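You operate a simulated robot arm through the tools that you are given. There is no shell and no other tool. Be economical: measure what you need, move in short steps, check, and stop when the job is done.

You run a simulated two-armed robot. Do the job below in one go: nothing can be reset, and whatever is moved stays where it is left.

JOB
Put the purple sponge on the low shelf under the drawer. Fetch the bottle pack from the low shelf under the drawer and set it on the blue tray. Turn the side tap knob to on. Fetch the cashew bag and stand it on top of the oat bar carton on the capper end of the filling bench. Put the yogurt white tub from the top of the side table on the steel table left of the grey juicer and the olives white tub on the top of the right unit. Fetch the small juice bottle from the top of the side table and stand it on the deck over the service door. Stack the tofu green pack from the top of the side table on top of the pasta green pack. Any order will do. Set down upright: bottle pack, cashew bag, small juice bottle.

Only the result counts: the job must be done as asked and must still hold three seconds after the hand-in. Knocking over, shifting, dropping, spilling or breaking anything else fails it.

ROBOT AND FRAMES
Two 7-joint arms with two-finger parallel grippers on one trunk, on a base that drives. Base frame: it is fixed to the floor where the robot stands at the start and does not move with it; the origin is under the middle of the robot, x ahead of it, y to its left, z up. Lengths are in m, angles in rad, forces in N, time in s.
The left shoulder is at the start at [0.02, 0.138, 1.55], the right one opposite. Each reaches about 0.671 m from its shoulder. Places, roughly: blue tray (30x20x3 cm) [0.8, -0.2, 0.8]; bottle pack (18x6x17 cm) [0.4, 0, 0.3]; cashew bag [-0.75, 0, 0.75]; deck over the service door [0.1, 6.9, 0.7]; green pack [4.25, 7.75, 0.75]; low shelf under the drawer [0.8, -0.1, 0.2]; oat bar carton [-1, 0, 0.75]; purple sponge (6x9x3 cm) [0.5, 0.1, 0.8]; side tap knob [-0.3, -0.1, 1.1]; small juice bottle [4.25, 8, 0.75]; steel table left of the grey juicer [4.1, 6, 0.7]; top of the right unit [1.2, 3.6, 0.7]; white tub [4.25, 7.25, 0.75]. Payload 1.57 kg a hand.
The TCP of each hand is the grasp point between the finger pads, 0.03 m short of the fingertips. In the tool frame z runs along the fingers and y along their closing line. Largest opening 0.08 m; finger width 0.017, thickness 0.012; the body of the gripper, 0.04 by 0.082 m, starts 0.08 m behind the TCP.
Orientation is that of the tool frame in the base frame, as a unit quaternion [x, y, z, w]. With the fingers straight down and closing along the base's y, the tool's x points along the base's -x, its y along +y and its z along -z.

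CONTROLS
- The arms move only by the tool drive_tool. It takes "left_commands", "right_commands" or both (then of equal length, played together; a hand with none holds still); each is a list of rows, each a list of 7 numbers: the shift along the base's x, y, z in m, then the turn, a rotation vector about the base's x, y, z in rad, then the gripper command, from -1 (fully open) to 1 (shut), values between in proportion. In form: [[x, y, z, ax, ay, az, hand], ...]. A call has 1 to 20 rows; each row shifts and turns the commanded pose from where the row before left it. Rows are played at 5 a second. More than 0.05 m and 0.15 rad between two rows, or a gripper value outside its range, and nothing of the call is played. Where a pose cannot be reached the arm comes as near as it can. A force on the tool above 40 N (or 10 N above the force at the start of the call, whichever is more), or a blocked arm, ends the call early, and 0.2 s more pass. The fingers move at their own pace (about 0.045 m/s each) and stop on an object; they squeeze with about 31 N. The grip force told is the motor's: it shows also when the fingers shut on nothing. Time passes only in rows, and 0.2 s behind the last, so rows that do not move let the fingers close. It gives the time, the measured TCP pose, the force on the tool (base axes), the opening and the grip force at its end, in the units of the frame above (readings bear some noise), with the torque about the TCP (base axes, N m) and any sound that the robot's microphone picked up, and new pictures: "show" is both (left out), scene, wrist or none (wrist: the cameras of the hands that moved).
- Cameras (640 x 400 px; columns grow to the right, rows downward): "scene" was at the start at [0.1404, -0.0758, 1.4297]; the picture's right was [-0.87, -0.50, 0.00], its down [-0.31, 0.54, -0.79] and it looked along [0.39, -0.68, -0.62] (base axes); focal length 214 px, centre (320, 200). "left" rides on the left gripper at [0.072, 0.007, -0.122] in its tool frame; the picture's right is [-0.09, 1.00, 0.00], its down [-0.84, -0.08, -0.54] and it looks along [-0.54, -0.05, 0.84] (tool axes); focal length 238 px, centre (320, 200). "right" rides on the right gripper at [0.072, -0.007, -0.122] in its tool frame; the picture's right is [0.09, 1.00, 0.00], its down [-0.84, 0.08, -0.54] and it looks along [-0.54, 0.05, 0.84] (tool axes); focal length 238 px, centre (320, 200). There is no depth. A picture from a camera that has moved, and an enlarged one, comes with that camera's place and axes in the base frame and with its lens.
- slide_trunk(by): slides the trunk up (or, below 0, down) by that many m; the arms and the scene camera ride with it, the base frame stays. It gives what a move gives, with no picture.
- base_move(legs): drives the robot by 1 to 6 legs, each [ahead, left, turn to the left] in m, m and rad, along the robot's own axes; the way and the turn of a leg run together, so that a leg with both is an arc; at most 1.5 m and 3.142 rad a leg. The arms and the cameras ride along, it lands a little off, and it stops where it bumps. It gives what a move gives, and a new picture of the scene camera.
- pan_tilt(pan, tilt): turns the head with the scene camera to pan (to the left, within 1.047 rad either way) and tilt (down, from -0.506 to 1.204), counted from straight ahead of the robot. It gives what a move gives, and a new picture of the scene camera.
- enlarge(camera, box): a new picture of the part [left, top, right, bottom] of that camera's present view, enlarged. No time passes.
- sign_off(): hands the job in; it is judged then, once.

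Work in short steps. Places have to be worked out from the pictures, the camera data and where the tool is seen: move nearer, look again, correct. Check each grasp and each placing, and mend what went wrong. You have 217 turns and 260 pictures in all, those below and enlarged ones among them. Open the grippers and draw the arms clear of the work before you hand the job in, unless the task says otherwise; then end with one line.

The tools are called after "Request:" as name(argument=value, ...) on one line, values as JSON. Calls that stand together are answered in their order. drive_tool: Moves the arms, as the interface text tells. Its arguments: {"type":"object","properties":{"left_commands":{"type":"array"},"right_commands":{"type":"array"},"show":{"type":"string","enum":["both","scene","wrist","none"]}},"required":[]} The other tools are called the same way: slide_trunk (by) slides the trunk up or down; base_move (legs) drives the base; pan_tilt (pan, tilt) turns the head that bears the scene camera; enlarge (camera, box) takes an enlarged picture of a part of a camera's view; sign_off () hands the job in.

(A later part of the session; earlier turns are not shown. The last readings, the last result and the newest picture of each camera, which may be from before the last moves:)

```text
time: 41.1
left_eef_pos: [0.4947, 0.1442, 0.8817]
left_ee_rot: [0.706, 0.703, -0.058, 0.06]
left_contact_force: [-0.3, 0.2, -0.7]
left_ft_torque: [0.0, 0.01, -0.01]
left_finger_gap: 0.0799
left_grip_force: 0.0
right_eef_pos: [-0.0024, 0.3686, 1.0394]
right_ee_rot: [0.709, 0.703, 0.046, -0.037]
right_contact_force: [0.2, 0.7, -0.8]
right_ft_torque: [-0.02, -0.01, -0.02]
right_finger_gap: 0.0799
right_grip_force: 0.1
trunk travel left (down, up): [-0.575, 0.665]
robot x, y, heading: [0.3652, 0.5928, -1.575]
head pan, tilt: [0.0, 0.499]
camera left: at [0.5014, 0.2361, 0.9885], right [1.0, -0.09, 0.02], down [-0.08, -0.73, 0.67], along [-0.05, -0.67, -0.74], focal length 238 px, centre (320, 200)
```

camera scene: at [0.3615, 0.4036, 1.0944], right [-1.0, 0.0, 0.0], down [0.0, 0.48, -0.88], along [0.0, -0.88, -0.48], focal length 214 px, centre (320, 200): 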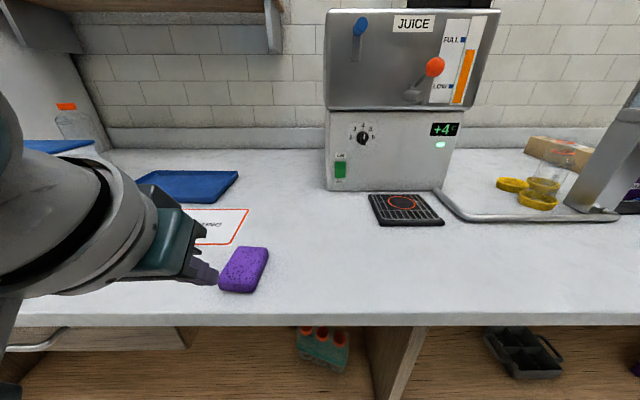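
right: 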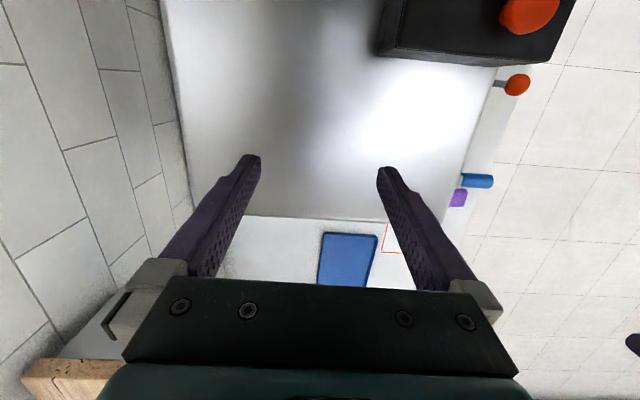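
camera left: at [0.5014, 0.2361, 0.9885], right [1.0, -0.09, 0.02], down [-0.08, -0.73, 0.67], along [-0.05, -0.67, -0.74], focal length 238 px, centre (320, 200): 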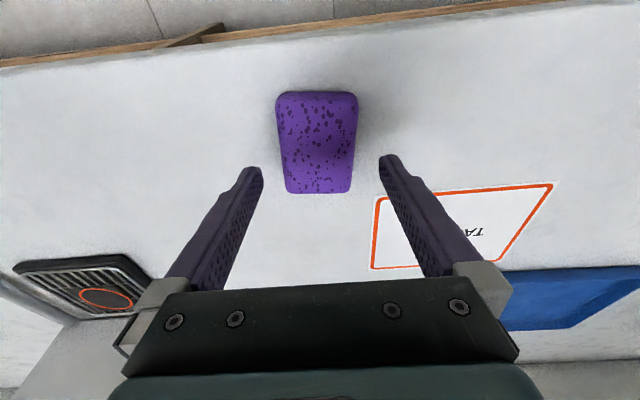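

Request:
drive_tool(left_commands=[[0, 0.004, -0.03, 0, 0, 0, -1], [0, 0, -0.012, 0, 0, 0, -1], [0, 0, -0.005, 0, 0, 0, -1], [0, 0, 0, 0, 0, 0, 1], [0, 0, 0, 0, 0, 0, 1], [0, 0, 0, 0, 0, 0, 1], [0, 0, 0, 0, 0, 0, 1], [0, 0, 0.005, 0, 0, 0, 1], [0, 0, 0.01, 0, 0, 0, 1], [0, 0, 0.01, 0, 0, 0, 1], [0, 0, 0.02, 0, 0, 0, 1]], show="wrist")

```text
time: 43.5
left_eef_pos: [0.4945, 0.1497, 0.8777]
left_ee_rot: [0.705, 0.704, -0.057, 0.06]
left_contact_force: [-0.2, 0.0, -0.4]
left_ft_torque: [0.0, -0.04, 0.0]
left_finger_gap: 0.0592
left_grip_force: 30.4
right_eef_pos: [-0.0018, 0.3676, 1.0406]
right_ee_rot: [0.709, 0.702, 0.046, -0.038]
right_contact_force: [0.3, 0.1, -0.3]
right_ft_torque: [0.01, -0.02, -0.02]
right_finger_gap: 0.08
right_grip_force: 0.0
trunk travel left (down, up): [-0.575, 0.665]
robot x, y, heading: [0.3628, 0.5967, -1.572]
head pan, tilt: [0.0, 0.499]
camera left: at [0.5021, 0.2408, 0.9859], right [1.0, -0.09, 0.02], down [-0.08, -0.73, 0.67], along [-0.05, -0.67, -0.74], focal length 238 px, centre (320, 200)
```

left: 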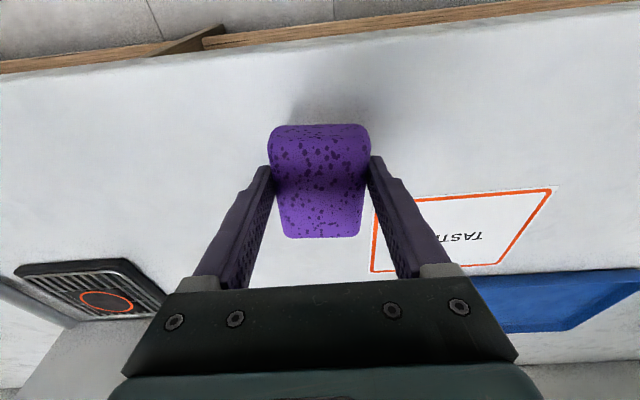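

The sponge is held. I raise it, back the base off, and lower the trunk to see the low shelf.

Request:
drive_tool(left_commands=[[0, 0, 0.04, 0, 0, 0, 1], [0, 0, 0.04, 0, 0, 0, 1]], show="none")

Request:
base_move(legs=[[-0.4, 0, 0]])

Request:
slide_trunk(by=-0.35)

Request:
pan_tilt(pan=0, tilt=0.45)

```text
time: 44.1
left_eef_pos: [0.4955, 0.1495, 0.9582]
left_ee_rot: [0.706, 0.703, -0.059, 0.061]
left_contact_force: [0.2, -1.0, -0.6]
left_ft_torque: [0.01, -0.01, -0.01]
left_finger_gap: 0.0593
left_grip_force: 31.0
right_eef_pos: [-0.0028, 0.3674, 1.0396]
right_ee_rot: [0.709, 0.702, 0.046, -0.037]
right_contact_force: [0.4, 0.4, -0.1]
right_ft_torque: [0.0, 0.02, -0.03]
right_finger_gap: 0.0799
right_grip_force: 0.0
trunk travel left (down, up): [-0.575, 0.665]
robot x, y, heading: [0.361, 0.5978, -1.571]
head pan, tilt: [0.0, 0.499]
```

```text
time: 46.6
left_eef_pos: [0.498, 0.5578, 0.9582]
left_ee_rot: [0.702, 0.707, -0.059, 0.061]
left_contact_force: [0.4, -0.2, 0.5]
left_ft_torque: [-0.02, 0.01, -0.01]
left_finger_gap: 0.0586
left_grip_force: 31.1
right_eef_pos: [-0.0028, 0.7687, 1.0402]
right_ee_rot: [0.706, 0.706, 0.047, -0.038]
right_contact_force: [0.4, -0.4, -0.1]
right_ft_torque: [0.0, -0.01, 0.02]
right_finger_gap: 0.08
right_grip_force: 0.1
trunk travel left (down, up): [-0.575, 0.665]
robot x, y, heading: [0.3646, 1.0066, -1.567]
head pan, tilt: [0.0, 0.499]
camera scene: at [0.3616, 0.8091, 1.0945], right [-1.0, -0.01, 0.0], down [0.0, 0.48, -0.88], along [0.01, -0.88, -0.48], focal length 214 px, centre (320, 200)
```

scene: 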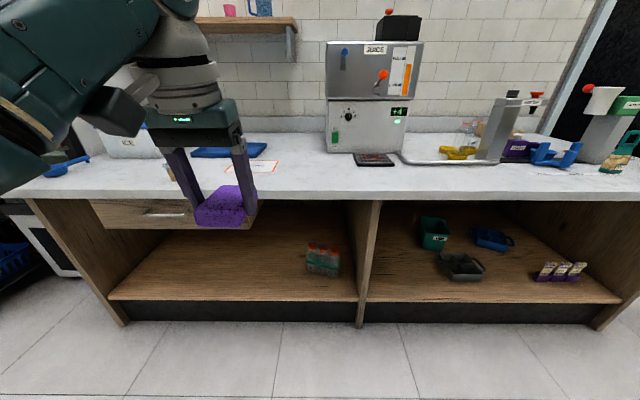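

```text
time: 50.1
left_eef_pos: [0.4975, 0.5571, 0.6076]
left_ee_rot: [0.702, 0.707, -0.058, 0.06]
left_contact_force: [-0.2, 0.1, -0.1]
left_ft_torque: [0.03, 0.01, 0.06]
left_finger_gap: 0.0585
left_grip_force: 31.0
right_eef_pos: [-0.0024, 0.7701, 0.6886]
right_ee_rot: [0.706, 0.706, 0.046, -0.037]
right_contact_force: [-0.1, 0.4, 0.1]
right_ft_torque: [-0.02, -0.01, 0.02]
right_finger_gap: 0.0798
right_grip_force: 0.1
trunk travel left (down, up): [-0.225, 1.015]
robot x, y, heading: [0.3643, 0.9989, -1.56]
head pan, tilt: [0.0, 0.499]
```

```text
time: 50.7
left_eef_pos: [0.4978, 0.5564, 0.6081]
left_ee_rot: [0.702, 0.707, -0.06, 0.061]
left_contact_force: [-0.1, -0.4, 0.6]
left_ft_torque: [0.0, 0.01, 0.04]
left_finger_gap: 0.0587
left_grip_force: 30.4
right_eef_pos: [-0.0019, 0.7703, 0.6902]
right_ee_rot: [0.706, 0.706, 0.047, -0.038]
right_contact_force: [-0.3, -0.6, -0.4]
right_ft_torque: [0.02, 0.01, 0.02]
right_finger_gap: 0.0802
right_grip_force: 0.1
trunk travel left (down, up): [-0.225, 1.015]
robot x, y, heading: [0.3625, 0.9988, -1.563]
head pan, tilt: [0.0, 0.45]
camera scene: at [0.3616, 0.8081, 0.749], right [-1.0, -0.01, 0.0], down [0.0, 0.44, -0.9], along [0.01, -0.9, -0.44], focal length 214 px, centre (320, 200)
```

scene: 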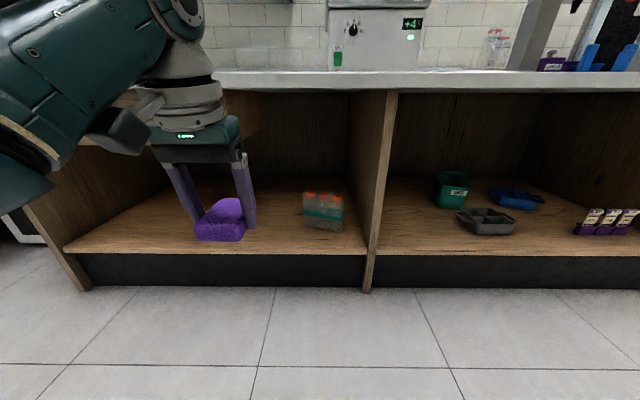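

Shelf top is about z≈0.19 with its front at y≈0.155; the bottle pack is at about (0.36, -0.05), long side roughly along x. I lower the trunk further and move the hand toward x≈0.62.

Request:
slide_trunk(by=-0.22)

Request:
drive_tool(left_commands=[[0.04, -0.02, 0, 0, 0, 0, 1], [0.04, -0.02, 0, 0, 0, 0, 1], [0.04, -0.02, -0.02, 0, 0, 0, 1]])

```text
time: 53.0
left_eef_pos: [0.4982, 0.5562, 0.3884]
left_ee_rot: [0.702, 0.707, -0.059, 0.061]
left_contact_force: [-1.2, 0.1, 1.3]
left_ft_torque: [0.04, -0.03, 0.01]
left_finger_gap: 0.0584
left_grip_force: 31.4
right_eef_pos: [-0.0028, 0.7687, 0.4701]
right_ee_rot: [0.706, 0.706, 0.047, -0.038]
right_contact_force: [-0.4, -0.4, 0.1]
right_ft_torque: [0.03, -0.02, -0.01]
right_finger_gap: 0.08
right_grip_force: 0.1
trunk travel left (down, up): [-0.005, 1.235]
robot x, y, heading: [0.3575, 1.0054, -1.566]
head pan, tilt: [0.0, 0.45]
```

```text
time: 53.8
left_eef_pos: [0.6197, 0.4957, 0.3672]
left_ee_rot: [0.702, 0.707, -0.06, 0.063]
left_contact_force: [-0.2, 0.6, -0.9]
left_ft_torque: [0.01, 0.0, -0.02]
left_finger_gap: 0.0587
left_grip_force: 30.9
right_eef_pos: [-0.0013, 0.7691, 0.4697]
right_ee_rot: [0.706, 0.706, 0.046, -0.037]
right_contact_force: [0.1, 0.2, -0.3]
right_ft_torque: [0.0, 0.05, -0.02]
right_finger_gap: 0.0798
right_grip_force: 0.1
trunk travel left (down, up): [-0.005, 1.235]
robot x, y, heading: [0.3613, 1.0003, -1.559]
head pan, tilt: [0.0, 0.45]
camera scene: at [0.3624, 0.8075, 0.5291], right [-1.0, -0.01, 0.0], down [0.0, 0.43, -0.9], along [0.01, -0.9, -0.43], focal length 214 px, centre (320, 200)
camera left: at [0.626, 0.5869, 0.4741], right [1.0, -0.08, 0.02], down [-0.07, -0.73, 0.68], along [-0.04, -0.68, -0.74], focal length 238 px, centre (320, 200)
```

scene: 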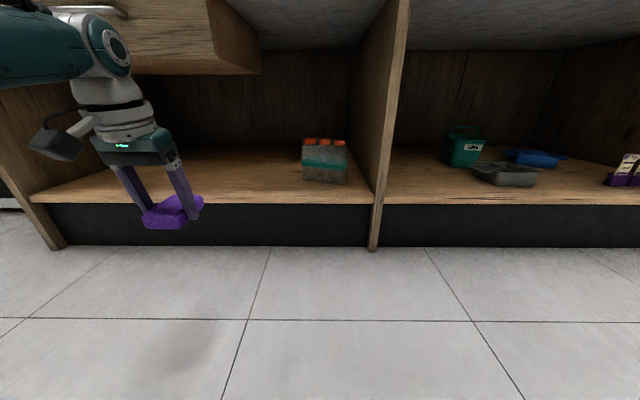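
left: 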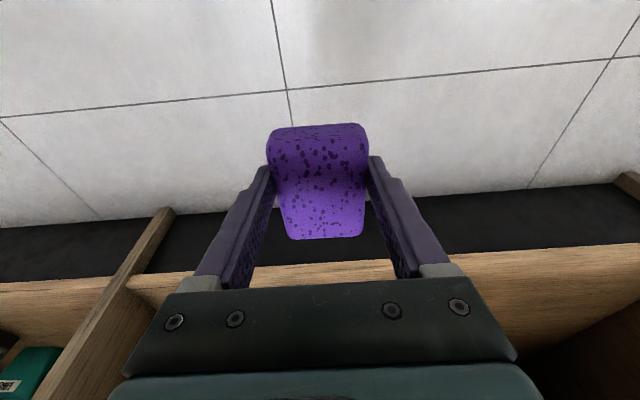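

Hand and forearm are below the drawer (≈0.65). I drive forward so the sponge goes over the shelf.

Request:
base_move(legs=[[0.41, 0, 0]])

Request:
drive_tool(left_commands=[[0, 0, -0.03, 0, 0, 0, 1], [0, 0, -0.03, 0, 0, 0, 1]])

```text
time: 56.4
left_eef_pos: [0.6242, 0.0888, 0.366]
left_ee_rot: [0.701, 0.708, -0.059, 0.06]
left_contact_force: [0.1, -0.7, 0.0]
left_ft_torque: [0.03, -0.01, 0.02]
left_finger_gap: 0.0588
left_grip_force: 30.9
right_eef_pos: [0.0026, 0.3614, 0.4693]
right_ee_rot: [0.705, 0.706, 0.046, -0.038]
right_contact_force: [-0.1, -1.0, 0.1]
right_ft_torque: [0.01, -0.01, -0.01]
right_finger_gap: 0.08
right_grip_force: 0.0
trunk travel left (down, up): [-0.005, 1.235]
robot x, y, heading: [0.3682, 0.5855, -1.563]
head pan, tilt: [0.0, 0.45]
camera scene: at [0.366, 0.3998, 0.5288], right [-1.0, -0.01, 0.0], down [0.0, 0.44, -0.9], along [0.01, -0.9, -0.44], focal length 214 px, centre (320, 200)
```

scene: 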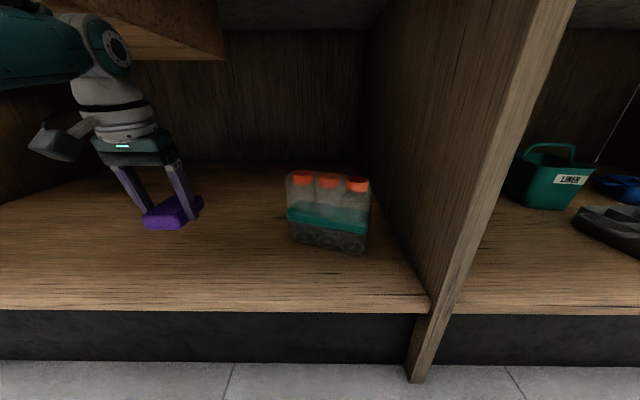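

```text
time: 57.0
left_eef_pos: [0.623, 0.0946, 0.3078]
left_ee_rot: [0.702, 0.707, -0.059, 0.061]
left_contact_force: [0.7, 0.0, 0.3]
left_ft_torque: [-0.02, -0.01, 0.02]
left_finger_gap: 0.0587
left_grip_force: 30.8
left hand out of reach, approached as far as the arm can: row 2
right_eef_pos: [0.0028, 0.3605, 0.4696]
right_ee_rot: [0.705, 0.706, 0.046, -0.039]
right_contact_force: [0.3, 0.4, -0.3]
right_ft_torque: [0.03, 0.02, -0.03]
right_finger_gap: 0.0799
right_grip_force: 0.1
trunk travel left (down, up): [-0.005, 1.235]
robot x, y, heading: [0.3633, 0.5908, -1.562]
head pan, tilt: [0.0, 0.45]
camera scene: at [0.3659, 0.399, 0.5289], right [-1.0, -0.01, 0.0], down [0.0, 0.44, -0.9], along [0.01, -0.9, -0.44], focal length 214 px, centre (320, 200)
camera left: at [0.6302, 0.1863, 0.4147], right [1.0, -0.08, 0.02], down [-0.07, -0.73, 0.67], along [-0.04, -0.67, -0.74], focal length 238 px, centre (320, 200)
```

scene: 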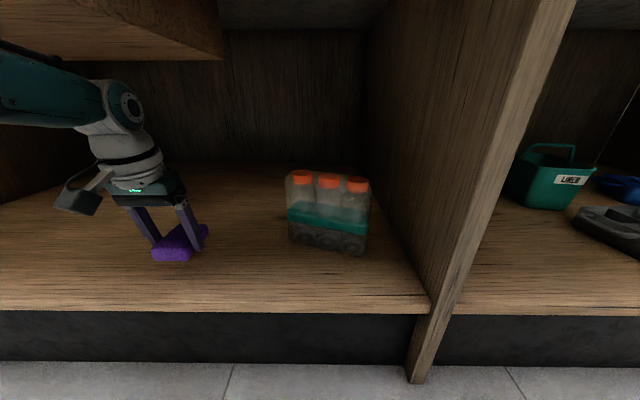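
left: 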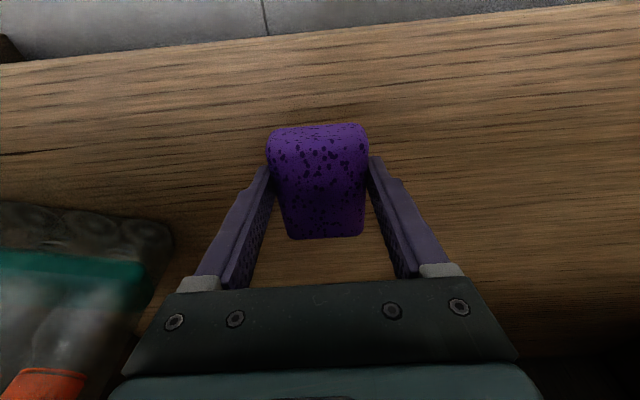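

Out of reach at this depth; I drive 8 cm further and lower, bringing the hand back a little.

Request:
base_move(legs=[[0.08, 0.06, 0]])

Request:
drive_tool(left_commands=[[0, 0.02, -0.02, 0, 0, 0, 1], [0, 0.02, -0.02, 0, 0, 0, 1], [0, 0, -0.015, 0, 0, 0, 1], [0, 0, -0.01, 0, 0, 0, 1]])

```text
time: 58.1
left_eef_pos: [0.6846, 0.0192, 0.3052]
left_ee_rot: [0.701, 0.708, -0.058, 0.059]
left_contact_force: [-0.1, -0.4, -0.1]
left_ft_torque: [0.02, -0.01, 0.02]
left_finger_gap: 0.0585
left_grip_force: 30.5
right_eef_pos: [0.0623, 0.2819, 0.4701]
right_ee_rot: [0.705, 0.707, 0.046, -0.04]
right_contact_force: [-0.4, 0.6, 0.4]
right_ft_torque: [0.0, -0.01, 0.0]
right_finger_gap: 0.08
right_grip_force: 0.1
trunk travel left (down, up): [-0.005, 1.235]
robot x, y, heading: [0.4265, 0.5117, -1.555]
head pan, tilt: [0.0, 0.45]
camera scene: at [0.4259, 0.3209, 0.5287], right [-1.0, -0.01, 0.0], down [-0.01, 0.44, -0.9], along [0.01, -0.9, -0.44], focal length 214 px, centre (320, 200)
```

scene: 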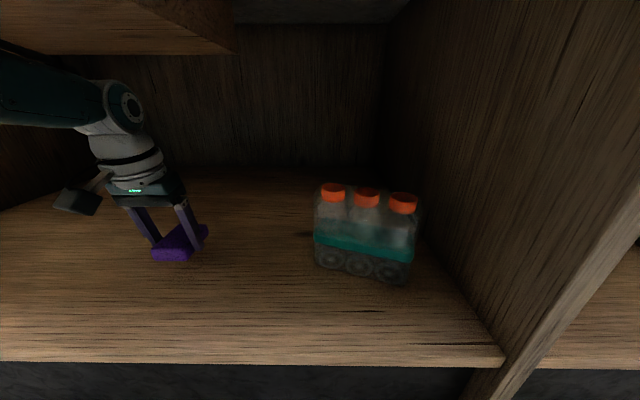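

```text
time: 58.9
left_eef_pos: [0.6888, 0.031, 0.2564]
left_ee_rot: [0.701, 0.708, -0.062, 0.063]
left_contact_force: [-0.9, 7.7, 13.5]
left_ft_torque: [0.62, -0.02, 0.05]
left_finger_gap: 0.0583
left_grip_force: 31.2
left hand out of reach, approached as far as the arm can: row 1, 2
right_eef_pos: [0.0648, 0.2812, 0.4699]
right_ee_rot: [0.705, 0.706, 0.046, -0.039]
right_contact_force: [-0.1, -0.7, -1.0]
right_ft_torque: [0.0, 0.0, 0.0]
right_finger_gap: 0.0799
right_grip_force: 0.1
trunk travel left (down, up): [-0.005, 1.235]
robot x, y, heading: [0.43, 0.5092, -1.56]
head pan, tilt: [0.0, 0.45]
stopped in row 3 (left hand): the force on the tool passed its limit at 79 N (the readings are from after the stop); the commanded pose is now the measured one
camera scene: at [0.428, 0.3205, 0.5289], right [-1.0, -0.01, 0.0], down [-0.01, 0.44, -0.9], along [0.01, -0.9, -0.44], focal length 214 px, centre (320, 200)
camera left: at [0.6962, 0.1235, 0.3632], right [1.0, -0.08, 0.02], down [-0.07, -0.73, 0.68], along [-0.04, -0.68, -0.73], focal length 238 px, centre (320, 200)
```

scene: 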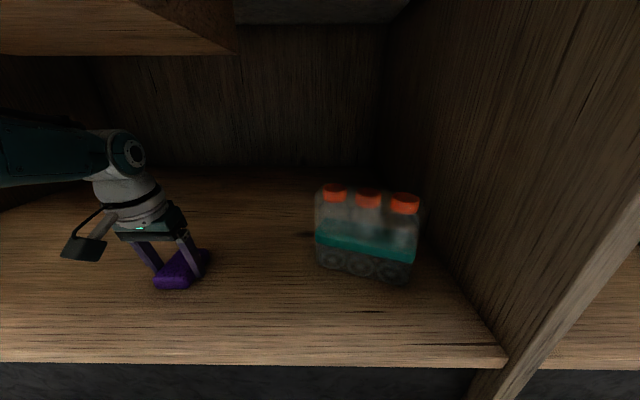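
left: 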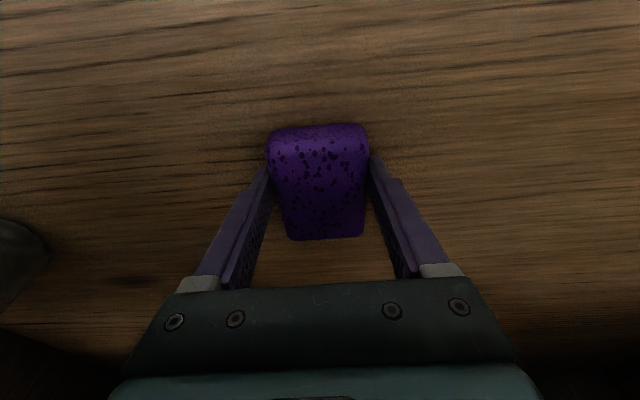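

The sponge has touched the shelf (z≈0.225). I release and lift off.

Request:
drive_tool(left_commands=[[0, 0, 0, 0, 0, 0, 0], [0, 0, 0, 0, 0, 0, -0.6], [0, 0, 0, 0, 0, 0, -1], [0, 0, 0, 0, 0, 0, -1], [0, 0.01, 0.03, 0, 0, 0, -1], [0, 0.01, 0.03, 0, 0, 0, -1], [0, 0.01, 0.03, 0, 0, 0, -1]])

```text
time: 60.5
left_eef_pos: [0.6976, 0.0107, 0.333]
left_ee_rot: [0.701, 0.708, -0.062, 0.063]
left_contact_force: [-0.2, 0.0, 1.0]
left_ft_torque: [0.01, 0.03, 0.02]
left_finger_gap: 0.0798
left_grip_force: 0.1
left hand out of reach, approached as far as the arm can: row 5, 6, 7
right_eef_pos: [0.0634, 0.279, 0.4697]
right_ee_rot: [0.705, 0.707, 0.046, -0.037]
right_contact_force: [0.3, 0.5, 0.2]
right_ft_torque: [0.01, -0.01, 0.03]
right_finger_gap: 0.0799
right_grip_force: 0.0
trunk travel left (down, up): [-0.005, 1.235]
robot x, y, heading: [0.4255, 0.5133, -1.562]
head pan, tilt: [0.0, 0.45]
camera scene: at [0.4278, 0.3188, 0.529], right [-1.0, -0.01, 0.0], down [-0.01, 0.43, -0.9], along [0.01, -0.9, -0.43], focal length 214 px, centre (320, 200)
camera left: at [0.7044, 0.1028, 0.4393], right [1.0, -0.08, 0.02], down [-0.07, -0.73, 0.68], along [-0.04, -0.68, -0.73], focal length 238 px, centre (320, 200)
```

scene: 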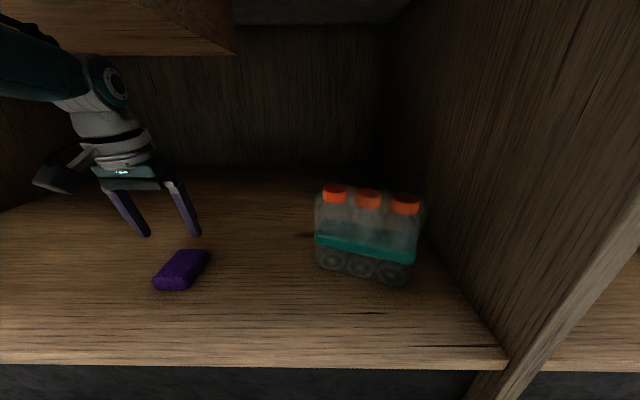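
left: 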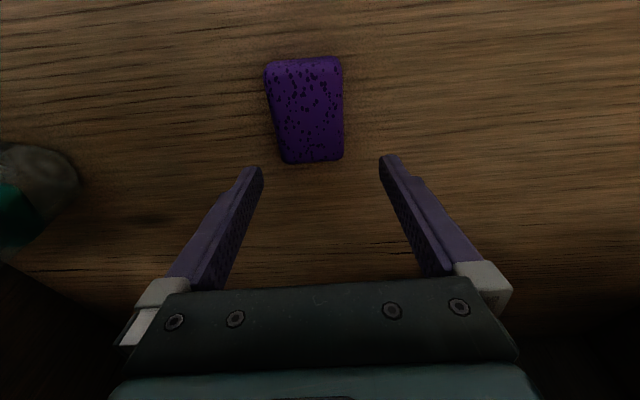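

Sponge is on the shelf. Next the bottle pack: centre about (0.344, -0.02), yawed ≈0.33 rad, thin side facing the front. I back out, shift right, and rotate the left hand so it closes across the thin side.

Request:
base_move(legs=[[-0.4, 0, 0], [0, -0.14, 0]])

Request:
drive_tool(left_commands=[[-0.02, 0, 0.01, 0, 0, 0.14, -1], [-0.02, 0, 0.01, 0, 0, 0.14, -1], [-0.02, 0, 0.01, 0, 0, 0.14, -1], [-0.02, 0, 0.01, 0, 0, 0.14, -1], [-0.02, 0, 0.01, 0, 0, 0.14, -1], [-0.02, 0, 0.01, 0, 0, 0.14, -1], [-0.02, 0, 0.01, 0, 0, 0.14, -1], [-0.02, 0, 0.01, 0, 0, 0.14, -1], [-0.02, 0, 0.01, 0, 0, 0.12, -1], [-0.02, 0, 0.01, 0, 0, 0, -1]])

```text
time: 63.9
left_eef_pos: [0.5583, 0.4128, 0.3318]
left_ee_rot: [0.699, 0.71, -0.062, 0.064]
left_contact_force: [-0.2, 0.3, 0.2]
left_ft_torque: [0.0, 0.02, -0.01]
left_finger_gap: 0.0802
left_grip_force: 0.0
right_eef_pos: [-0.0783, 0.6763, 0.4696]
right_ee_rot: [0.703, 0.709, 0.046, -0.037]
right_contact_force: [0.4, 0.3, -0.3]
right_ft_torque: [-0.02, 0.03, 0.01]
right_finger_gap: 0.0799
right_grip_force: 0.1
trunk travel left (down, up): [-0.005, 1.235]
robot x, y, heading: [0.2798, 0.9126, -1.553]
head pan, tilt: [0.0, 0.45]
camera scene: at [0.2858, 0.7188, 0.529], right [-1.0, -0.02, 0.0], down [-0.01, 0.44, -0.9], along [0.02, -0.9, -0.44], focal length 214 px, centre (320, 200)
```

scene: 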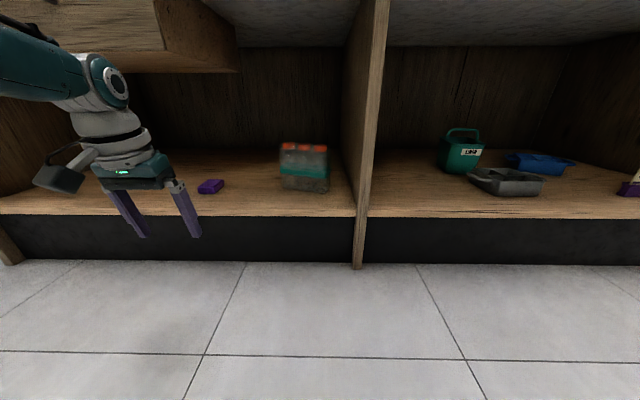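

```text
time: 66.1
left_eef_pos: [0.3637, 0.4478, 0.4311]
left_ee_rot: [0.155, 0.984, -0.013, 0.088]
left_contact_force: [0.3, 0.1, 0.1]
left_ft_torque: [0.01, -0.04, 0.01]
left_finger_gap: 0.08
left_grip_force: 0.1
left hand out of reach, approached as far as the arm can: row 1, 3, 6, 7, 8, 9, 10
right_eef_pos: [-0.0812, 0.677, 0.4684]
right_ee_rot: [0.702, 0.709, 0.045, -0.039]
right_contact_force: [0.0, 0.2, 0.5]
right_ft_torque: [-0.03, -0.02, 0.01]
right_finger_gap: 0.08
right_grip_force: 0.0
trunk travel left (down, up): [-0.005, 1.235]
robot x, y, heading: [0.2871, 0.9114, -1.55]
head pan, tilt: [0.0, 0.45]
camera scene: at [0.2826, 0.7188, 0.529], right [-1.0, -0.02, 0.0], down [-0.01, 0.44, -0.9], along [0.02, -0.9, -0.44], focal length 214 px, centre (320, 200)
camera left: at [0.2793, 0.4826, 0.5372], right [0.39, 0.92, 0.02], down [0.67, -0.3, 0.68], along [0.63, -0.26, -0.73], focal length 238 px, centre (320, 200)
```

scene: 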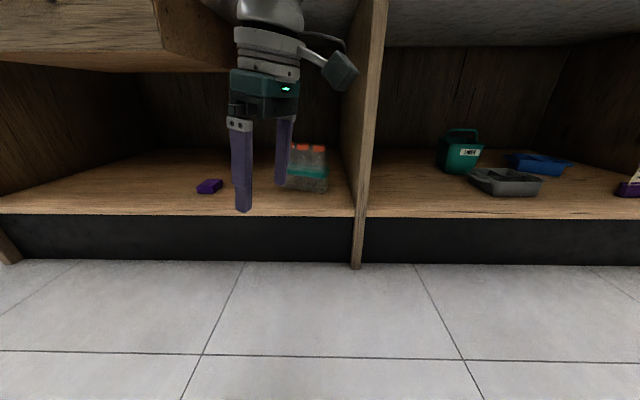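
left: 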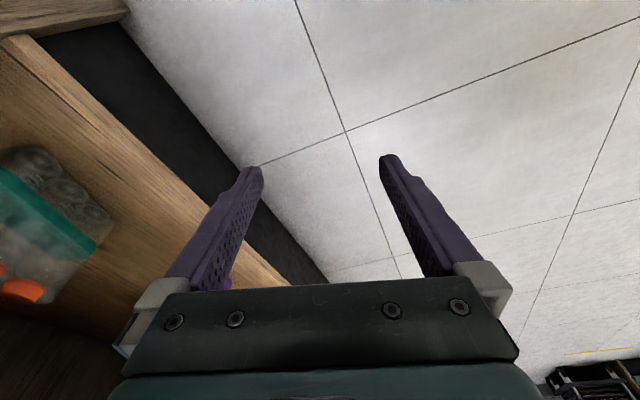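

Closing line is right; I remove the residual 0.17 rad tilt and extend the hand forward a little.

Request:
drive_tool(left_commands=[[-0.005, -0.02, 0.005, 0.026, 0.085, 0, -1], [-0.005, -0.02, 0.005, 0.026, 0.085, 0, -1], [-0.005, -0.02, 0, 0, 0, 0, -1]], show="scene")

```text
time: 66.9
left_eef_pos: [0.3614, 0.4475, 0.4389]
left_ee_rot: [0.157, 0.988, -0.001, -0.001]
left_contact_force: [0.0, 0.2, -0.3]
left_ft_torque: [0.0, 0.0, 0.02]
left_finger_gap: 0.0802
left_grip_force: 0.1
left hand out of reach, approached as far as the arm can: row 1, 2, 3
right_eef_pos: [-0.0803, 0.6771, 0.4699]
right_ee_rot: [0.702, 0.71, 0.045, -0.039]
right_contact_force: [0.5, -0.4, 0.7]
right_ft_torque: [0.01, 0.04, 0.03]
right_finger_gap: 0.0801
right_grip_force: 0.1
trunk travel left (down, up): [-0.005, 1.235]
robot x, y, heading: [0.2822, 0.9091, -1.557]
head pan, tilt: [0.0, 0.45]
camera scene: at [0.2829, 0.7188, 0.529], right [-1.0, -0.02, 0.0], down [-0.01, 0.44, -0.9], along [0.02, -0.9, -0.44], focal length 214 px, centre (320, 200)
```

scene: 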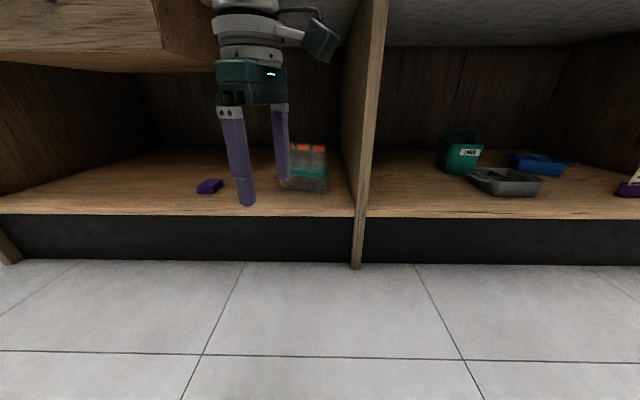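

The vertical hand's reach is at its limit, so the base has to bring it in. Drive forward 0.38 and look.

Request:
base_move(legs=[[0.38, 0, -0.015]])

Request:
drive_tool(left_commands=[[0, 0, 0, 0, 0, 0, -1]], show="wrist")

```text
time: 69.3
left_eef_pos: [0.3577, 0.0717, 0.4384]
left_ee_rot: [0.166, 0.986, -0.002, -0.001]
left_contact_force: [0.1, 0.1, 0.1]
left_ft_torque: [0.0, -0.02, -0.01]
left_finger_gap: 0.0802
left_grip_force: 0.0
right_eef_pos: [-0.0795, 0.3083, 0.4694]
right_ee_rot: [0.709, 0.703, 0.046, -0.038]
right_contact_force: [-0.4, 0.2, 0.5]
right_ft_torque: [-0.06, 0.01, 0.01]
right_finger_gap: 0.08
right_grip_force: 0.1
trunk travel left (down, up): [-0.005, 1.235]
robot x, y, heading: [0.2843, 0.5353, -1.572]
head pan, tilt: [0.0, 0.45]
camera scene: at [0.2833, 0.3433, 0.5288], right [-1.0, 0.0, 0.0], down [0.0, 0.44, -0.9], along [0.0, -0.9, -0.44], focal length 214 px, centre (320, 200)
```

scene: 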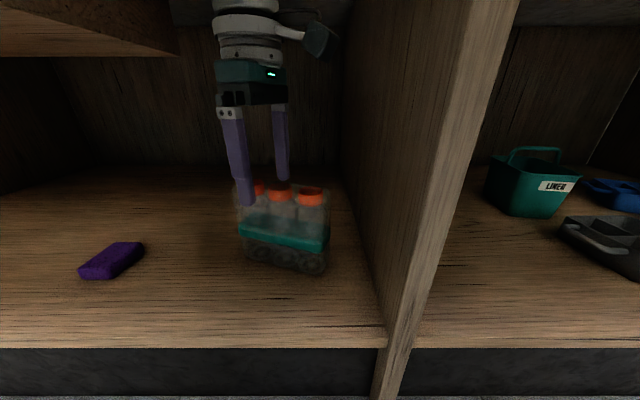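

```text
time: 69.7
left_eef_pos: [0.3571, 0.0697, 0.4383]
left_ee_rot: [0.165, 0.986, -0.001, -0.001]
left_contact_force: [0.1, 0.0, -0.2]
left_ft_torque: [-0.01, -0.03, -0.01]
left_finger_gap: 0.08
left_grip_force: 0.0
right_eef_pos: [-0.0813, 0.3079, 0.4694]
right_ee_rot: [0.709, 0.703, 0.046, -0.039]
right_contact_force: [-0.6, 0.1, 0.5]
right_ft_torque: [0.01, 0.0, -0.03]
right_finger_gap: 0.0797
right_grip_force: 0.1
trunk travel left (down, up): [-0.005, 1.235]
robot x, y, heading: [0.2876, 0.5332, -1.571]
head pan, tilt: [0.0, 0.45]
camera left: at [0.2926, 0.0996, 0.5604], right [0.41, 0.91, 0.0], down [0.77, -0.34, 0.54], along [0.49, -0.23, -0.84], focal length 238 px, centre (320, 200)
```

left: 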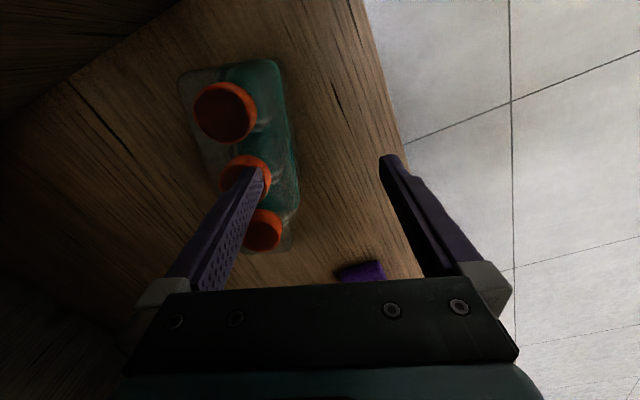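

Caps put the pack centre near (0.35, 0.00). I drive 6 cm further and look again.

Request:
base_move(legs=[[0.06, 0, 0]])

Request:
drive_tool(left_commands=[[0, 0, 0, 0, 0, 0, -1]], show="wrist")

```text
time: 70.7
left_eef_pos: [0.3578, 0.028, 0.4337]
left_ee_rot: [0.165, 0.986, 0.006, -0.002]
left_contact_force: [-0.5, 0.2, 0.0]
left_ft_torque: [0.01, -0.02, 0.01]
left_finger_gap: 0.0799
left_grip_force: 0.1
right_eef_pos: [-0.081, 0.2655, 0.4681]
right_ee_rot: [0.708, 0.703, 0.051, -0.043]
right_contact_force: [-0.5, -0.4, -0.5]
right_ft_torque: [-0.01, -0.04, 0.0]
right_finger_gap: 0.0801
right_grip_force: 0.2
trunk travel left (down, up): [-0.005, 1.235]
robot x, y, heading: [0.2852, 0.4739, -1.571]
head pan, tilt: [0.0, 0.45]
camera scene: at [0.2833, 0.3005, 0.5268], right [-1.0, 0.0, 0.0], down [0.0, 0.45, -0.89], along [0.0, -0.89, -0.45], focal length 214 px, centre (320, 200)
```

scene: 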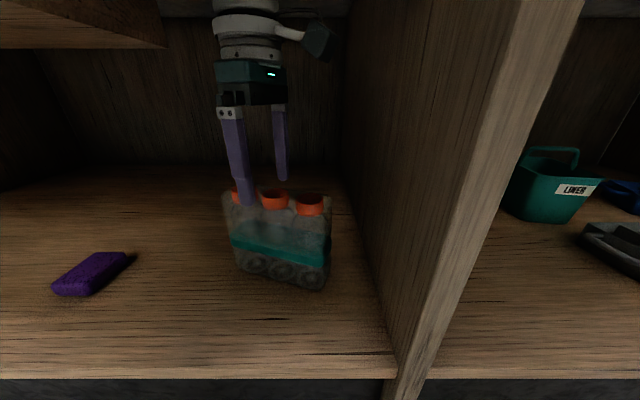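

```text
time: 71.1
left_eef_pos: [0.3575, 0.029, 0.4331]
left_ee_rot: [0.165, 0.986, 0.005, -0.002]
left_contact_force: [1.2, 0.6, -0.4]
left_ft_torque: [-0.01, -0.03, 0.02]
left_finger_gap: 0.08
left_grip_force: 0.0
right_eef_pos: [-0.0813, 0.2662, 0.4674]
right_ee_rot: [0.708, 0.703, 0.05, -0.042]
right_contact_force: [-0.7, -0.7, 0.5]
right_ft_torque: [0.04, 0.0, -0.01]
right_finger_gap: 0.0801
right_grip_force: 0.0
trunk travel left (down, up): [-0.005, 1.235]
robot x, y, heading: [0.2819, 0.4762, -1.568]
head pan, tilt: [0.0, 0.45]
camera left: at [0.2926, 0.0569, 0.5553], right [0.41, 0.91, 0.01], down [0.77, -0.35, 0.54], along [0.49, -0.21, -0.84], focal length 238 px, centre (320, 200)
```

left: 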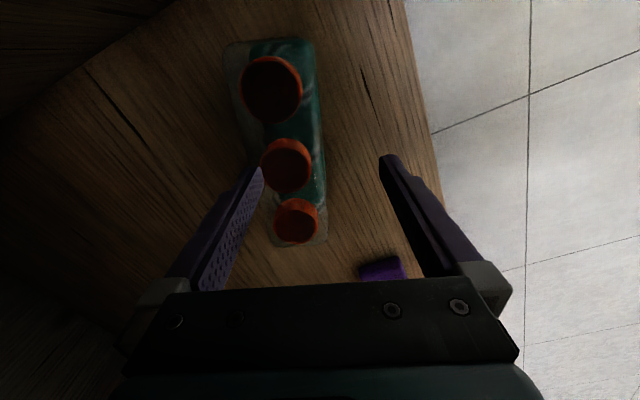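

The base bumped the bench front at y≈0.48 and the hand lacks about 3 cm. I back out and turn the base right 0.5 rad so the left shoulder comes forward, then counter-rotate the hand.

Request:
base_move(legs=[[-0.35, 0, 0], [0, 0, -0.5]])

Request:
drive_tool(left_commands=[[0.03, 0, 0, 0, 0, 0.125, -1], [0.03, 0, 0, 0, 0, 0.125, -1], [0.03, 0, 0, 0, 0, 0.125, -1], [0.03, 0, 0, 0, 0, 0.125, -1], [0.03, 0, 0, 0, 0, 0, -1], [0.03, 0, 0, 0, 0, 0, -1]], show="scene")

```text
time: 74.8
left_eef_pos: [0.1264, 0.3845, 0.4385]
left_ee_rot: [0.403, 0.915, -0.002, -0.001]
left_contact_force: [0.0, 0.6, -0.2]
left_ft_torque: [-0.03, -0.01, 0.01]
left_finger_gap: 0.0801
left_grip_force: 0.1
right_eef_pos: [-0.1452, 0.8041, 0.4697]
right_ee_rot: [0.86, 0.507, 0.054, -0.025]
right_contact_force: [0.2, -0.5, 0.6]
right_ft_torque: [0.01, 0.01, -0.01]
right_finger_gap: 0.0802
right_grip_force: 0.0
trunk travel left (down, up): [-0.005, 1.235]
robot x, y, heading: [0.2842, 0.8238, -2.07]
head pan, tilt: [0.0, 0.45]
camera scene: at [0.1921, 0.6589, 0.529], right [-0.88, 0.48, 0.0], down [0.21, 0.38, -0.9], along [-0.43, -0.79, -0.44], focal length 214 px, centre (320, 200)
```

scene: 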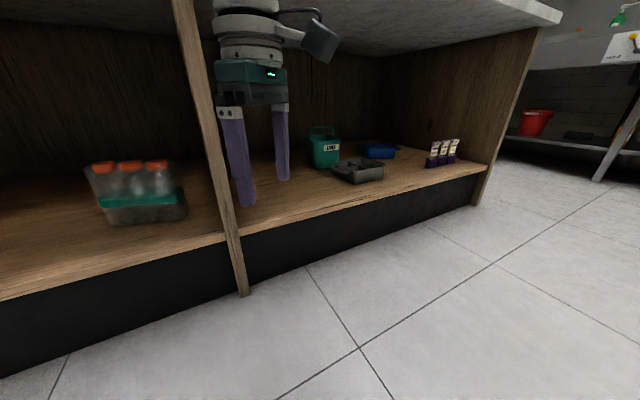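

```text
time: 76.2
left_eef_pos: [0.2495, 0.3044, 0.4379]
left_ee_rot: [0.166, 0.986, 0.006, 0.002]
left_contact_force: [0.8, -0.3, -0.3]
left_ft_torque: [0.01, -0.03, -0.02]
left_finger_gap: 0.0801
left_grip_force: 0.1
left hand out of reach, approached as far as the arm can: row 1, 2, 3, 4, 5, 6
right_eef_pos: [-0.1446, 0.8031, 0.4704]
right_ee_rot: [0.86, 0.507, 0.053, -0.025]
right_contact_force: [-0.6, -0.1, -0.7]
right_ft_torque: [0.02, 0.01, -0.01]
right_finger_gap: 0.08
right_grip_force: 0.0
trunk travel left (down, up): [-0.005, 1.235]
robot x, y, heading: [0.2856, 0.8284, -2.07]
head pan, tilt: [0.0, 0.45]
camera scene: at [0.1927, 0.6587, 0.529], right [-0.88, 0.48, 0.0], down [0.21, 0.38, -0.9], along [-0.43, -0.79, -0.44], focal length 214 px, centre (320, 200)
```

scene: 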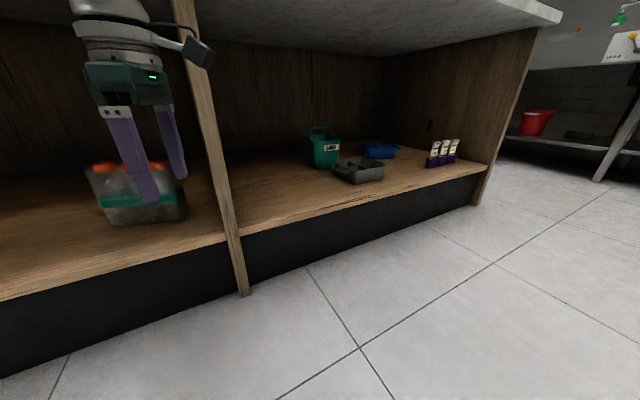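

Request:
drive_tool(left_commands=[[0.04, 0, 0, 0, 0, 0, -1], [0.03, 0, 0, 0, 0, 0, -1], [0.02, 0.0, 0, 0, 0, 0, -1]], show="none")

```text
time: 77.0
left_eef_pos: [0.3284, 0.2748, 0.4376]
left_ee_rot: [0.167, 0.986, 0.006, 0.002]
left_contact_force: [0.8, -0.8, -0.5]
left_ft_torque: [-0.01, 0.01, 0.02]
left_finger_gap: 0.0801
left_grip_force: 0.0
left hand out of reach, approached as far as the arm can: row 1, 2, 3
right_eef_pos: [-0.1452, 0.8034, 0.4696]
right_ee_rot: [0.859, 0.508, 0.054, -0.026]
right_contact_force: [0.1, -0.2, -0.6]
right_ft_torque: [-0.02, -0.01, 0.0]
right_finger_gap: 0.08
right_grip_force: 0.1
trunk travel left (down, up): [-0.005, 1.235]
robot x, y, heading: [0.2886, 0.827, -2.067]
head pan, tilt: [0.0, 0.45]
```

Now I pull the hand off its limit and drive straight toward the pack (base −y).

Request:
drive_tool(left_commands=[[0, 0.03, 0, 0, 0, 0, -1], [0, 0.03, 0, 0, 0, 0, -1], [0, 0.03, 0, 0, 0, 0, -1]], show="none")

Request:
base_move(legs=[[0.21, 0.135, 0]])

Request:
drive_tool(left_commands=[[0, 0, 0, 0, 0, 0, -1]], show="wrist")

```text
time: 77.8
left_eef_pos: [0.3076, 0.2832, 0.4392]
left_ee_rot: [0.158, 0.987, 0.012, -0.003]
left_contact_force: [0.0, -0.6, -0.4]
left_ft_torque: [0.0, -0.01, 0.03]
left_finger_gap: 0.0797
left_grip_force: 0.0
left hand out of reach, approached as far as the arm can: row 1, 2, 3
right_eef_pos: [-0.1448, 0.8038, 0.4693]
right_ee_rot: [0.86, 0.507, 0.054, -0.026]
right_contact_force: [-0.6, -0.5, 0.0]
right_ft_torque: [-0.01, -0.01, 0.02]
right_finger_gap: 0.0803
right_grip_force: 0.1
trunk travel left (down, up): [-0.005, 1.235]
robot x, y, heading: [0.2861, 0.8278, -2.072]
head pan, tilt: [0.0, 0.45]
```

```text
time: 79.8
left_eef_pos: [0.3255, 0.0535, 0.4309]
left_ee_rot: [0.159, 0.987, 0.018, -0.003]
left_contact_force: [-0.2, -0.8, -0.7]
left_ft_torque: [0.03, 0.02, -0.01]
left_finger_gap: 0.0801
left_grip_force: 0.1
right_eef_pos: [-0.1285, 0.5716, 0.4704]
right_ee_rot: [0.86, 0.507, 0.056, -0.03]
right_contact_force: [-0.1, 0.1, 0.2]
right_ft_torque: [0.01, 0.02, -0.02]
right_finger_gap: 0.08
right_grip_force: 0.0
trunk travel left (down, up): [-0.005, 1.235]
robot x, y, heading: [0.3036, 0.5797, -2.068]
head pan, tilt: [0.0, 0.45]
stopped in leg 1: the robot was blocked; the commanded pose is now the measured one
camera scene: at [0.2097, 0.4274, 0.5272], right [-0.88, 0.48, 0.01], down [0.21, 0.39, -0.9], along [-0.43, -0.79, -0.44], focal length 214 px, centre (320, 200)
```

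scene: 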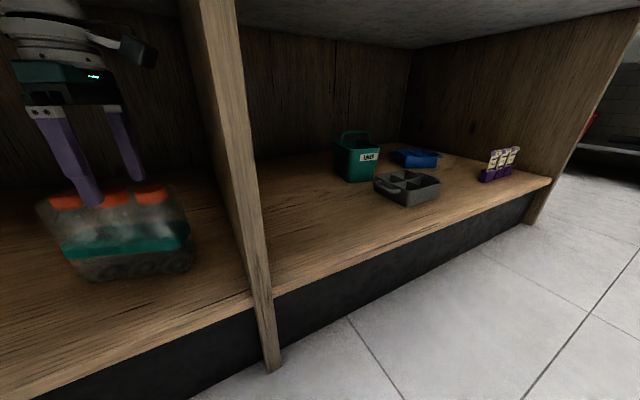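

```text
time: 80.2
left_eef_pos: [0.3253, 0.054, 0.4326]
left_ee_rot: [0.159, 0.987, 0.018, -0.003]
left_contact_force: [-0.3, -0.5, 1.0]
left_ft_torque: [0.01, 0.0, -0.01]
left_finger_gap: 0.0802
left_grip_force: 0.1
right_eef_pos: [-0.1271, 0.5723, 0.4705]
right_ee_rot: [0.859, 0.507, 0.057, -0.031]
right_contact_force: [0.5, -1.4, -0.2]
right_ft_torque: [0.01, 0.02, 0.01]
right_finger_gap: 0.0799
right_grip_force: 0.0
trunk travel left (down, up): [-0.005, 1.235]
robot x, y, heading: [0.3062, 0.58, -2.062]
head pan, tilt: [0.0, 0.45]
camera left: at [0.2597, 0.0778, 0.5541], right [0.4, 0.92, 0.03], down [0.77, -0.36, 0.53], along [0.5, -0.19, -0.85], focal length 238 px, centre (320, 200)
```

left: 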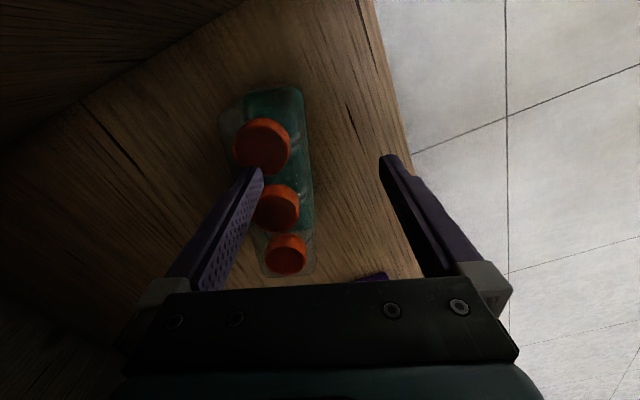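

Likely the raised forearm bumps the bench edge. I back off and tilt the hand 0.6 rad within the pack's long-axis plane (fingers pointing down and −x), which lowers the wrist.

Request:
base_move(legs=[[-0.13, -0.07, 0]])

Request:
drive_tool(left_commands=[[0.015, 0.02, 0.01, 0.036, 0.114, 0, -1], [0.015, 0.02, 0.01, 0.036, 0.114, 0, -1], [0.015, 0.01, 0.01, 0.036, 0.114, 0, -1], [0.015, 0.01, 0.0, 0.036, 0.114, 0, -1], [0.015, 0, 0.0, 0.036, 0.114, 0, -1]])

```text
time: 81.6
left_eef_pos: [0.328, 0.1798, 0.4387]
left_ee_rot: [0.16, 0.987, 0.012, 0.0]
left_contact_force: [-0.2, -0.4, -0.8]
left_ft_torque: [-0.01, -0.01, -0.02]
left_finger_gap: 0.0801
left_grip_force: 0.1
right_eef_pos: [-0.1244, 0.6994, 0.4701]
right_ee_rot: [0.86, 0.507, 0.054, -0.024]
right_contact_force: [-0.8, 0.2, -0.3]
right_ft_torque: [0.01, -0.02, 0.01]
right_finger_gap: 0.0802
right_grip_force: 0.0
trunk travel left (down, up): [-0.005, 1.235]
robot x, y, heading: [0.3085, 0.724, -2.07]
head pan, tilt: [0.0, 0.45]
camera scene: at [0.2125, 0.5553, 0.5292], right [-0.88, 0.48, 0.0], down [0.21, 0.38, -0.9], along [-0.43, -0.79, -0.43], focal length 214 px, centre (320, 200)
```

scene: 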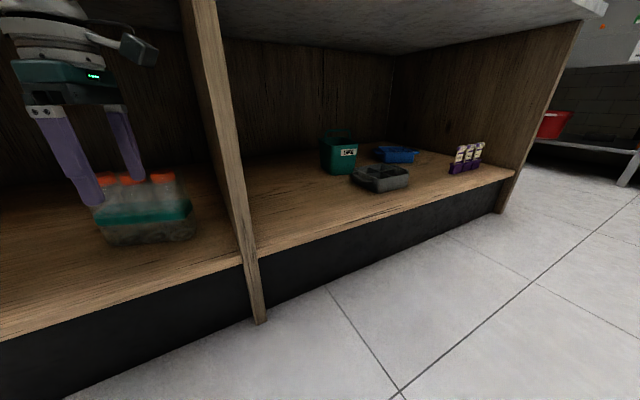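

```text
time: 82.8
left_eef_pos: [0.3984, 0.1944, 0.4712]
left_ee_rot: [0.157, 0.941, 0.053, -0.294]
left_contact_force: [0.6, 0.8, -0.3]
left_ft_torque: [0.02, 0.02, 0.01]
left_finger_gap: 0.08
left_grip_force: 0.0
left hand out of reach, approached as far as the arm can: row 1, 2, 3, 4, 5
right_eef_pos: [-0.1236, 0.7, 0.4689]
right_ee_rot: [0.86, 0.507, 0.054, -0.025]
right_contact_force: [0.5, -0.5, 0.4]
right_ft_torque: [0.01, 0.04, 0.01]
right_finger_gap: 0.0802
right_grip_force: 0.0
trunk travel left (down, up): [-0.005, 1.235]
robot x, y, heading: [0.3074, 0.7255, -2.073]
head pan, tilt: [0.0, 0.45]
camera scene: at [0.2138, 0.5573, 0.5289], right [-0.88, 0.48, 0.0], down [0.21, 0.38, -0.9], along [-0.43, -0.79, -0.44], focal length 214 px, centre (320, 200)
camera left: at [0.4101, 0.1957, 0.6123], right [0.4, 0.92, -0.04], down [0.92, -0.4, -0.03], along [-0.05, -0.03, -1.0], focal length 238 px, centre (320, 200)
```

scene: 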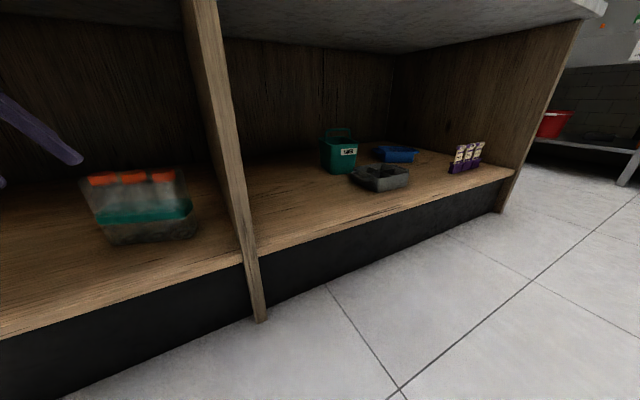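
left: 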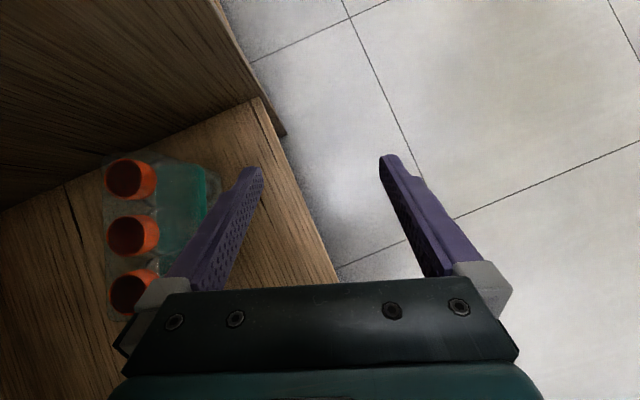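

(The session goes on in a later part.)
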